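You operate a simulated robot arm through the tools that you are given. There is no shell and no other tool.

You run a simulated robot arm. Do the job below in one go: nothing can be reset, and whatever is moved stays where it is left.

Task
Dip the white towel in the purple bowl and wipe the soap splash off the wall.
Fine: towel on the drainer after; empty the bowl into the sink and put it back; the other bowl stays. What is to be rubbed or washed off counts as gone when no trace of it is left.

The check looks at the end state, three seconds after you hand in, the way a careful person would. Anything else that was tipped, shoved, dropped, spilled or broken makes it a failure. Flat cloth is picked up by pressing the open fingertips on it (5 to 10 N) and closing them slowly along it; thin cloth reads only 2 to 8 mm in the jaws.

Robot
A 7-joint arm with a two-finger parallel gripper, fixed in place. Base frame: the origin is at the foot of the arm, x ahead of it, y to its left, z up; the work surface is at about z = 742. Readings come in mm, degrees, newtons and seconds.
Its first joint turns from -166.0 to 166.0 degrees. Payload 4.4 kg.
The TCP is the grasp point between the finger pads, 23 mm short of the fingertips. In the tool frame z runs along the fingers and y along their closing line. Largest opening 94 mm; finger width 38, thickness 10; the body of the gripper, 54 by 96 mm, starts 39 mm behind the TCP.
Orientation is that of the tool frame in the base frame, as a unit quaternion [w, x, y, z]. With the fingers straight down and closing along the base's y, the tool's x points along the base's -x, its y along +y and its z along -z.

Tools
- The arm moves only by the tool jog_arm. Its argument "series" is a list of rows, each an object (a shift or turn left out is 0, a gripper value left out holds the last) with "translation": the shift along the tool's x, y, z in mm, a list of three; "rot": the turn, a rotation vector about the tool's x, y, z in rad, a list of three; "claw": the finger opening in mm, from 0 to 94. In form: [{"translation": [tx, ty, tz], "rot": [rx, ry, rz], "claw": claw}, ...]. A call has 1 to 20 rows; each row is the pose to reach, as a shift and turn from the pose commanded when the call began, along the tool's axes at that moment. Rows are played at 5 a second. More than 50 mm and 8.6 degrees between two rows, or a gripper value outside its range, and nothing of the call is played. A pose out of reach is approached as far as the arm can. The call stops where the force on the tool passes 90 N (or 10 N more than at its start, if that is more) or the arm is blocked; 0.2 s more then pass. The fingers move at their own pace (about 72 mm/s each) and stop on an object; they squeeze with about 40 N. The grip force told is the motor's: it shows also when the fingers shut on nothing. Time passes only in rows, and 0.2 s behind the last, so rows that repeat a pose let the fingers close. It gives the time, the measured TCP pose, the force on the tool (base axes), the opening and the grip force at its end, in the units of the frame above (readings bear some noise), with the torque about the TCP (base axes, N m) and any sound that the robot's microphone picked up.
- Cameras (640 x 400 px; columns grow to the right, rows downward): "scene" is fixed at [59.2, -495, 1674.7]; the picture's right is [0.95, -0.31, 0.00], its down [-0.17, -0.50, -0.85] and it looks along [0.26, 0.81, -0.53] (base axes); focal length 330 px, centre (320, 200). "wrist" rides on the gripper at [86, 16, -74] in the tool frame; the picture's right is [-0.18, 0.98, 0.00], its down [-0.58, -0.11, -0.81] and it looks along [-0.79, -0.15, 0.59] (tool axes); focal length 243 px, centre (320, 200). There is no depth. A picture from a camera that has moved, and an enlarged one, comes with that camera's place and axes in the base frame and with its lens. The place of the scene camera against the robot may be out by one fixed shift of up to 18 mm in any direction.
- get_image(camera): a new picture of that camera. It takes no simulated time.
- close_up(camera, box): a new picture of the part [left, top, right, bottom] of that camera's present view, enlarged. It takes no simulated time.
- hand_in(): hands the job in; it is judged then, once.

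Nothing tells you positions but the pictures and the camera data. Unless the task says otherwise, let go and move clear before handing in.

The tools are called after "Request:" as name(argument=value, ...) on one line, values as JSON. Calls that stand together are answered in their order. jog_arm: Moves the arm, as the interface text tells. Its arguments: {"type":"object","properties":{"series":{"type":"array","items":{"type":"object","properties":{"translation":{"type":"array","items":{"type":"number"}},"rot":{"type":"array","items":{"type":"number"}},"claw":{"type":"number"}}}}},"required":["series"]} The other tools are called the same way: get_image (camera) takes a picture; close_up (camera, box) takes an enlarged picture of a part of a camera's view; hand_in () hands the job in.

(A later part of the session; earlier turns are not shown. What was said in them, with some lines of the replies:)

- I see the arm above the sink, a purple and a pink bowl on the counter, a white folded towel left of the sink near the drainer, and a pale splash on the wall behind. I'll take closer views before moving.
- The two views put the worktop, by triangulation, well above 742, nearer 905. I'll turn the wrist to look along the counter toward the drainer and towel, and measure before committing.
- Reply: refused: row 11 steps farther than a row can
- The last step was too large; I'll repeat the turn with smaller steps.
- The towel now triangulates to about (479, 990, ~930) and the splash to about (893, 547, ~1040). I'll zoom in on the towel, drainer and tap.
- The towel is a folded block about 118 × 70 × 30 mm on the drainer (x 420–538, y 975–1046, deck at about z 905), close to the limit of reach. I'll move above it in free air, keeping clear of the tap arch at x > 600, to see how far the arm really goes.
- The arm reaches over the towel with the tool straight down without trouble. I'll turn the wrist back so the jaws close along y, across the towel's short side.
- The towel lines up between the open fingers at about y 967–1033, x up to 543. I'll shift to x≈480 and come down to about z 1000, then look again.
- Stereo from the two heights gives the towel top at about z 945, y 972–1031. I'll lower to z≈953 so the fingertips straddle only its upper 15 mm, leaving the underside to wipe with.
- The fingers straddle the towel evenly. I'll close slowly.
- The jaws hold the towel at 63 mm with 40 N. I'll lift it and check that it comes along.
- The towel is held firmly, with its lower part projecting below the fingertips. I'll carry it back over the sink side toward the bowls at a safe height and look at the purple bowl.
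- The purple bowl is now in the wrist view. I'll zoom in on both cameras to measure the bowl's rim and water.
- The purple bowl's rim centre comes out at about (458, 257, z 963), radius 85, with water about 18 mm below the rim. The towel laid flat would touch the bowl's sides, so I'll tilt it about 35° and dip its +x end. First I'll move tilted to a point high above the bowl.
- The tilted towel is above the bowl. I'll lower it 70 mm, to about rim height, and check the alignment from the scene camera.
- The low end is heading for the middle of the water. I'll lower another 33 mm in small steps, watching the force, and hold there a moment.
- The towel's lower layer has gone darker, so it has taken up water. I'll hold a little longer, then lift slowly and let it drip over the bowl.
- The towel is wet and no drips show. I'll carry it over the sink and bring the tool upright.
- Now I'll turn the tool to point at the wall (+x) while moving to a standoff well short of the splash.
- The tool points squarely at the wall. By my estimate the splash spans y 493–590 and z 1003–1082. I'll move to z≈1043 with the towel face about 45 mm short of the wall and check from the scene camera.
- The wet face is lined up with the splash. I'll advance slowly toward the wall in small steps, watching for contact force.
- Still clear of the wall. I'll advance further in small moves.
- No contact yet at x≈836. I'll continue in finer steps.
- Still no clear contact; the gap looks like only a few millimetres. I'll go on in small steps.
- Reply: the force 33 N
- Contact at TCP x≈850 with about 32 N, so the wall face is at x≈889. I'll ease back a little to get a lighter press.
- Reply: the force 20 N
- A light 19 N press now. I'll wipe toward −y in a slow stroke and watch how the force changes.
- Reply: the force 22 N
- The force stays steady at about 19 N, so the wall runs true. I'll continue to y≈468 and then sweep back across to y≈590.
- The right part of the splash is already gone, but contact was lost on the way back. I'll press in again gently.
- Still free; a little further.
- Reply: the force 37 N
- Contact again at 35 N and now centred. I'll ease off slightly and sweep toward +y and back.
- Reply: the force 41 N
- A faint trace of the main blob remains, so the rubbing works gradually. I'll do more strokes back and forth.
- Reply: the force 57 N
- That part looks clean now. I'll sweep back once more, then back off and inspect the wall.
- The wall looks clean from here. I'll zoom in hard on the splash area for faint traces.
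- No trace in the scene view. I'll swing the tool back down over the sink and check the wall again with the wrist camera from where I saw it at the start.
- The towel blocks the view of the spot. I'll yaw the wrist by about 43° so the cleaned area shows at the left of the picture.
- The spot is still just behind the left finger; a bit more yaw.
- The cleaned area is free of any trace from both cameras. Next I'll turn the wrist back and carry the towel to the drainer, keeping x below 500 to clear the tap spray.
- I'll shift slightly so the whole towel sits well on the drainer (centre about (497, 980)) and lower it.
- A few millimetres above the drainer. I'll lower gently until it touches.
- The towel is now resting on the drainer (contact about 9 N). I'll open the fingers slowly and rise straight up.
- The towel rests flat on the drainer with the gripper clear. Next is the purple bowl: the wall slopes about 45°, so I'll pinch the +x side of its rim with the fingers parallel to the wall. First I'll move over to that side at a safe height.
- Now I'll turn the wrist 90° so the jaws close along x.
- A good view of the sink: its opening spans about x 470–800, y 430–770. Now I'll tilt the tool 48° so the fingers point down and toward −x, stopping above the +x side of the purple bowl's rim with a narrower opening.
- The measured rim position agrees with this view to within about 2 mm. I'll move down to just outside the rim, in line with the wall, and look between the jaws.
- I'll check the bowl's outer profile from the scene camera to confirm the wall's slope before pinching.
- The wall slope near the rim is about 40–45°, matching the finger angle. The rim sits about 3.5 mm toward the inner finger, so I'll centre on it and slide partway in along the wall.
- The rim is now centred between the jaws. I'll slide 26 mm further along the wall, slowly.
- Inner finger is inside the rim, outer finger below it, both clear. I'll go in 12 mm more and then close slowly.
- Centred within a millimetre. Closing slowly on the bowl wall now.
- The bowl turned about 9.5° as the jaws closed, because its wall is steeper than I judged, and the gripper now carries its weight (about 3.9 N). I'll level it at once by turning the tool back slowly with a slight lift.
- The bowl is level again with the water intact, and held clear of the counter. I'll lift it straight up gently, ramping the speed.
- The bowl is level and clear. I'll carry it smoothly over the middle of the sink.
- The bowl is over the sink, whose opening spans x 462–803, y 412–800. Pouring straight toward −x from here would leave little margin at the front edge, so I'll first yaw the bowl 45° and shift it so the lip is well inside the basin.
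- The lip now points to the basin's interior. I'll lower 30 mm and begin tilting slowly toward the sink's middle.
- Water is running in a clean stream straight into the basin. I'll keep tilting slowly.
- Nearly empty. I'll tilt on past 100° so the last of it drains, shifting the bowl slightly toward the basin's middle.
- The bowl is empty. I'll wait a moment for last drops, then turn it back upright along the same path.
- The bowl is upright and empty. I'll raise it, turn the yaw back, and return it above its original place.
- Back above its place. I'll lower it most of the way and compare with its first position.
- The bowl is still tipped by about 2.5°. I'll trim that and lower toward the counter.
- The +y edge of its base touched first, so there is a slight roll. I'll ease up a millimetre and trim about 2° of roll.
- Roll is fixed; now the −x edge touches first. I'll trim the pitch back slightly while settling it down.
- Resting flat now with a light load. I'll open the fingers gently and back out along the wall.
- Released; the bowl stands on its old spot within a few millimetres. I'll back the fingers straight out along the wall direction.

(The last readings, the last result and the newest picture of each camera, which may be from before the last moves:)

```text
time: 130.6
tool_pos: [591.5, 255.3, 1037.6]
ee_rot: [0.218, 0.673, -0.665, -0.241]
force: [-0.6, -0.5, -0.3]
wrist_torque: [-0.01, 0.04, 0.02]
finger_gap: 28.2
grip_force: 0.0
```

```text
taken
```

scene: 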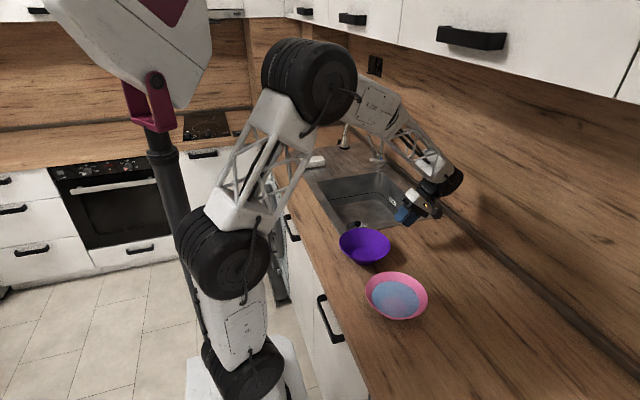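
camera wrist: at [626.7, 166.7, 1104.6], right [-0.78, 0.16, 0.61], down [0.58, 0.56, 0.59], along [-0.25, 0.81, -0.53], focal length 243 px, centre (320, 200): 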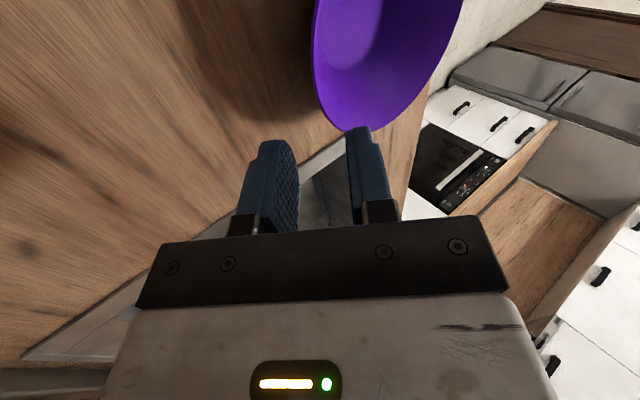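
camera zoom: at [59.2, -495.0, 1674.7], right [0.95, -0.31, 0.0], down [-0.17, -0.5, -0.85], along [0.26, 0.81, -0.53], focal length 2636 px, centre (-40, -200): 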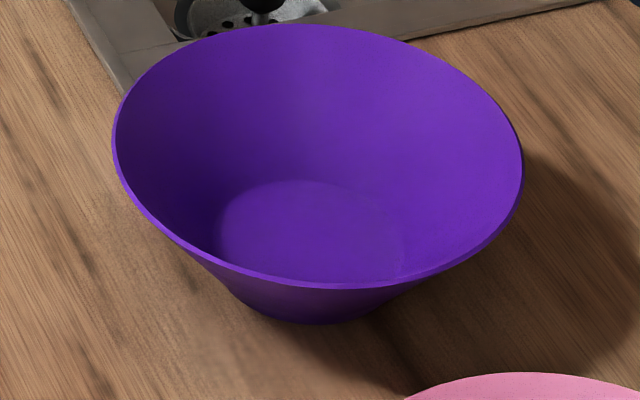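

The bowl stands level and empty in its place, and the pink bowl is untouched. I'll raise the arm clear and bring the tool upright for a final inspection.

Request:
jog_arm(series=[{"translation": [0, 18, -24]}, {"translation": [0, 36, -47]}, {"translation": [0, 55, -71]}, {"translation": [0, 74, -95], "rot": [0.11, 0, 0]}, {"translation": [0, 92, -118], "rot": [0.22, 0, 0]}, {"translation": [0, 110, -141], "rot": [0.33, 0, 0]}, {"translation": [0, 123, -158], "rot": [0.44, 0, 0]}, {"translation": [0, 123, -158], "rot": [0.55, 0, 0]}, {"translation": [0, 123, -158], "rot": [0.66, 0, 0]}, {"translation": [0, 123, -158], "rot": [0.66, 0, 0]}])

Request:
get_image(camera="wrist")

Request:
get_image(camera="scene")

```text
time: 132.8
tool_pos: [592.4, 248.7, 1237.0]
ee_rot: [-0.013, 0.707, -0.707, -0.013]
force: [0.7, -0.8, 0.3]
wrist_torque: [-0.03, -0.01, 0.0]
finger_gap: 28.1
grip_force: 0.1
```

```text
taken
camera wrist: at [578.4, 159.2, 1309.8], right [-0.98, 0.18, 0.01], down [0.11, 0.55, 0.83], along [0.15, 0.81, -0.56], focal length 243 px, centre (320, 200)
```

wrist: 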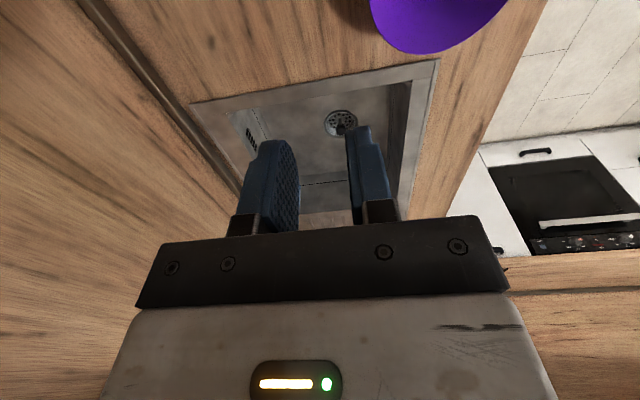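

```text
taken
```

scene: 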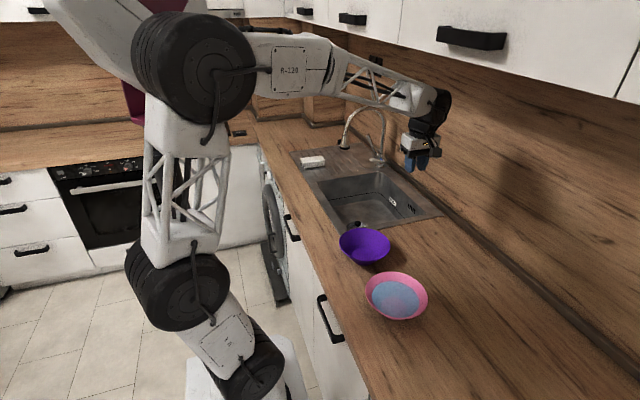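

Now back to the starting pose to view the wall with the wrist camera exactly as at the beginning.

Request:
jog_arm(series=[{"translation": [-42, 5, -2]}, {"translation": [-85, 10, -5]}, {"translation": [-127, 15, -7]}, {"translation": [-170, 20, -10]}, {"translation": [-212, 25, -12]}, {"translation": [-255, 30, -14]}, {"translation": [-297, 35, -17]}, {"translation": [-340, 39, -19]}, {"translation": [-340, 39, -19], "rot": [0, 0, 0.131]}, {"translation": [-340, 39, -19], "rot": [0, 0, 0.262]}, {"translation": [-340, 39, -19], "rot": [0, 0, 0.393]}, {"translation": [-340, 39, -19], "rot": [0, 0, 0.524]}, {"translation": [-340, 39, -19], "rot": [0, 0, 0.655]}, {"translation": [-340, 39, -19], "rot": [0, 0, 0.786]}, {"translation": [-340, 39, -19], "rot": [0, 0, 0.917]}, {"translation": [-340, 39, -19], "rot": [0, 0, 1.048]}, {"translation": [-340, 39, -19], "rot": [0, 0, 1.179]}, {"translation": [-340, 39, -19], "rot": [0, 0, 1.31]}, {"translation": [-340, 39, -19], "rot": [0, 0, 1.441]}, {"translation": [-340, 39, -19], "rot": [0, 0, 1.571]}])

Request:
get_image(camera="wrist")

Request:
close_up(camera="wrist", box=[240, 160, 400, 260])

Request:
close_up(camera="scene", box=[300, 200, 460, 300])

Request:
close_up(camera="scene", box=[270, 80, 470, 205])

Request:
close_up(camera="scene", box=[400, 140, 480, 190])

```text
time: 137.0
tool_pos: [554.9, 587.2, 1267.2]
ee_rot: [0.0, 0.001, 1.0, 0.017]
force: [-0.1, -0.1, 1.0]
wrist_torque: [-0.01, 0.0, -0.01]
finger_gap: 28.1
grip_force: 0.1
```

```text
taken
camera wrist: at [469.5, 601.0, 1344.4], right [0.19, 0.98, 0.03], down [0.58, -0.14, 0.8], along [0.79, -0.13, -0.6], focal length 243 px, centre (320, 200)
```

wrist: 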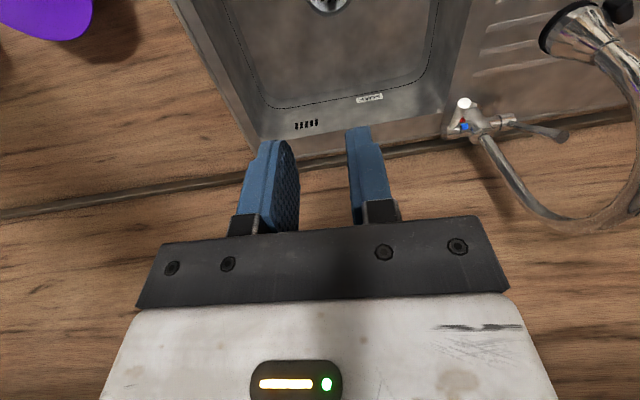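

```text
4.00 times, centred on (320, 210) of wrist
camera zoom: at [469.5, 601.0, 1344.4], right [0.19, 0.98, 0.03], down [0.58, -0.14, 0.8], along [0.79, -0.13, -0.6], focal length 970 px, centre (320, 160)
```

zoom: 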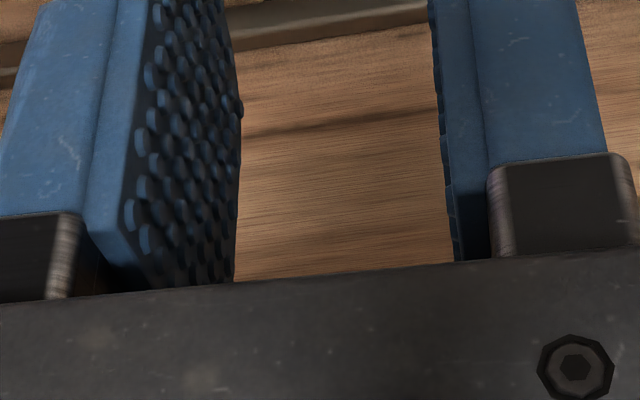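

```text
4.00 times, centred on (380, 250) of scene
camera zoom: at [59.2, -495.0, 1674.7], right [0.95, -0.31, 0.0], down [-0.17, -0.5, -0.85], along [0.26, 0.81, -0.53], focal length 1318 px, centre (80, 0)
```

zoom: 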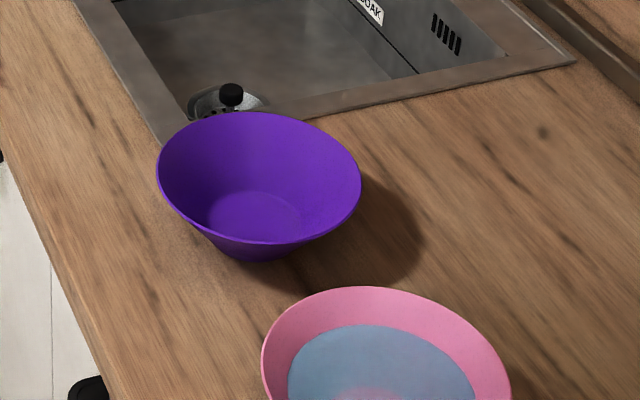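

```text
3.20 times, centred on (370, 142) of scene
camera zoom: at [59.2, -495.0, 1674.7], right [0.95, -0.31, 0.0], down [-0.17, -0.5, -0.85], along [0.26, 0.81, -0.53], focal length 1055 px, centre (160, 384)
```

zoom: 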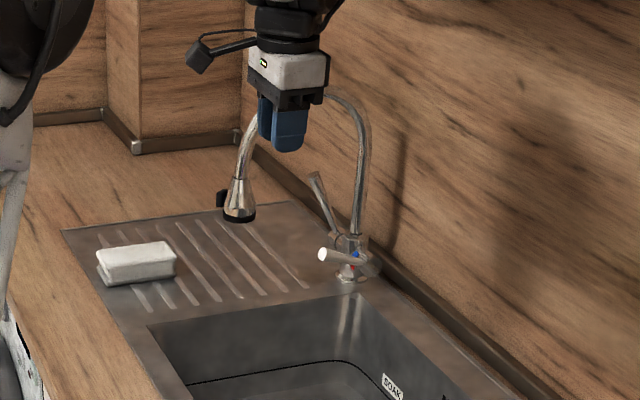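

```text
8.00 times, centred on (440, 165) of scene
camera zoom: at [59.2, -495.0, 1674.7], right [0.95, -0.31, 0.0], down [-0.17, -0.5, -0.85], along [0.26, 0.81, -0.53], focal length 2636 px, centre (-640, 480)
```

zoom: 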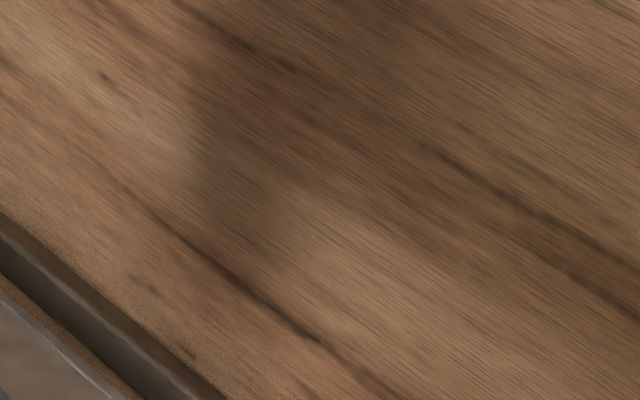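

Everything matches the start apart from the emptied bowl and moved towel. I'll open the fingers for an unobstructed look at the cleaned wall.

Request:
jog_arm(series=[{"claw": 60}, {"claw": 94}, {"claw": 94}, {"claw": 94}])

Request:
close_up(camera="wrist", box=[240, 150, 400, 250])

Request:
close_up(camera="scene", box=[280, 140, 344, 180])

Request:
close_up(camera="scene", box=[345, 260, 445, 325])

```text
time: 138.0
tool_pos: [554.0, 587.4, 1268.9]
ee_rot: [0.001, 0.0, 1.0, 0.017]
force: [-0.2, -0.4, 0.1]
wrist_torque: [-0.05, 0.02, 0.02]
finger_gap: 93.9
grip_force: 0.0
```

```text
4.00 times, centred on (320, 200) of wrist
camera zoom: at [469.5, 600.8, 1344.3], right [0.18, 0.98, 0.03], down [0.58, -0.14, 0.8], along [0.79, -0.13, -0.6], focal length 970 px, centre (320, 200)
```

zoom: 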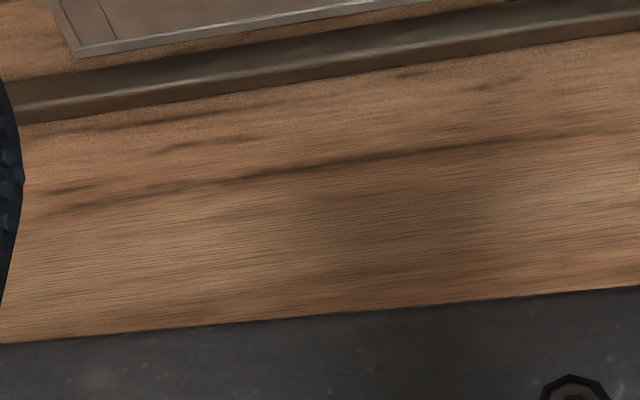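

```text
10.00 times, centred on (312, 160) of scene
camera zoom: at [59.2, -495.0, 1674.7], right [0.95, -0.31, 0.0], down [-0.17, -0.5, -0.85], along [0.26, 0.81, -0.53], focal length 3296 px, centre (400, 600)
```

zoom: 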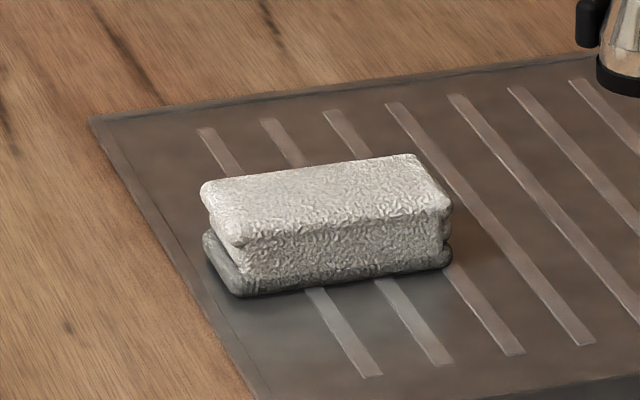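

```text
6.15 times, centred on (395, 292) of scene
camera zoom: at [59.2, -495.0, 1674.7], right [0.95, -0.31, 0.0], down [-0.17, -0.5, -0.85], along [0.26, 0.81, -0.53], focal length 2028 px, centre (-142, -369)
```

zoom: 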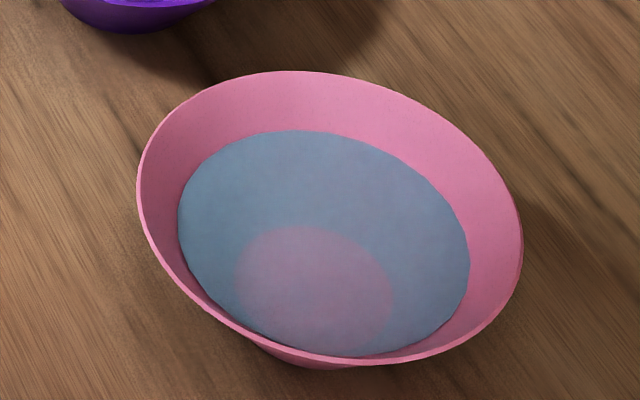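

The wall shows no trace of the splash from either camera. The towel lies on the drainer, the purple bowl is empty and back in its place, and the pink bowl is untouched. The gripper is open and clear, so I'm handing in.

Request:
hand_in()

```text
The job is handed in.
```

I wiped the soap splash off the wall with the wet towel. Neither camera shows any trace of it.

- **Towel:** I dipped it in the purple bowl before wiping, and it now lies on the drainer, about 3 cm from where it started.
- **Purple bowl:** I emptied it into the sink and put it back within a few millimetres of its original spot. It tipped about 10° when I first gripped it. I levelled it straight away, and I saw no water on the counter.
- **Pink bowl:** I didn't touch it, and it is still full.

The work surface measured about 910 mm high rather than the stated 742 mm, so I worked from the measured height throughout. The gripper is open and clear above the sink.
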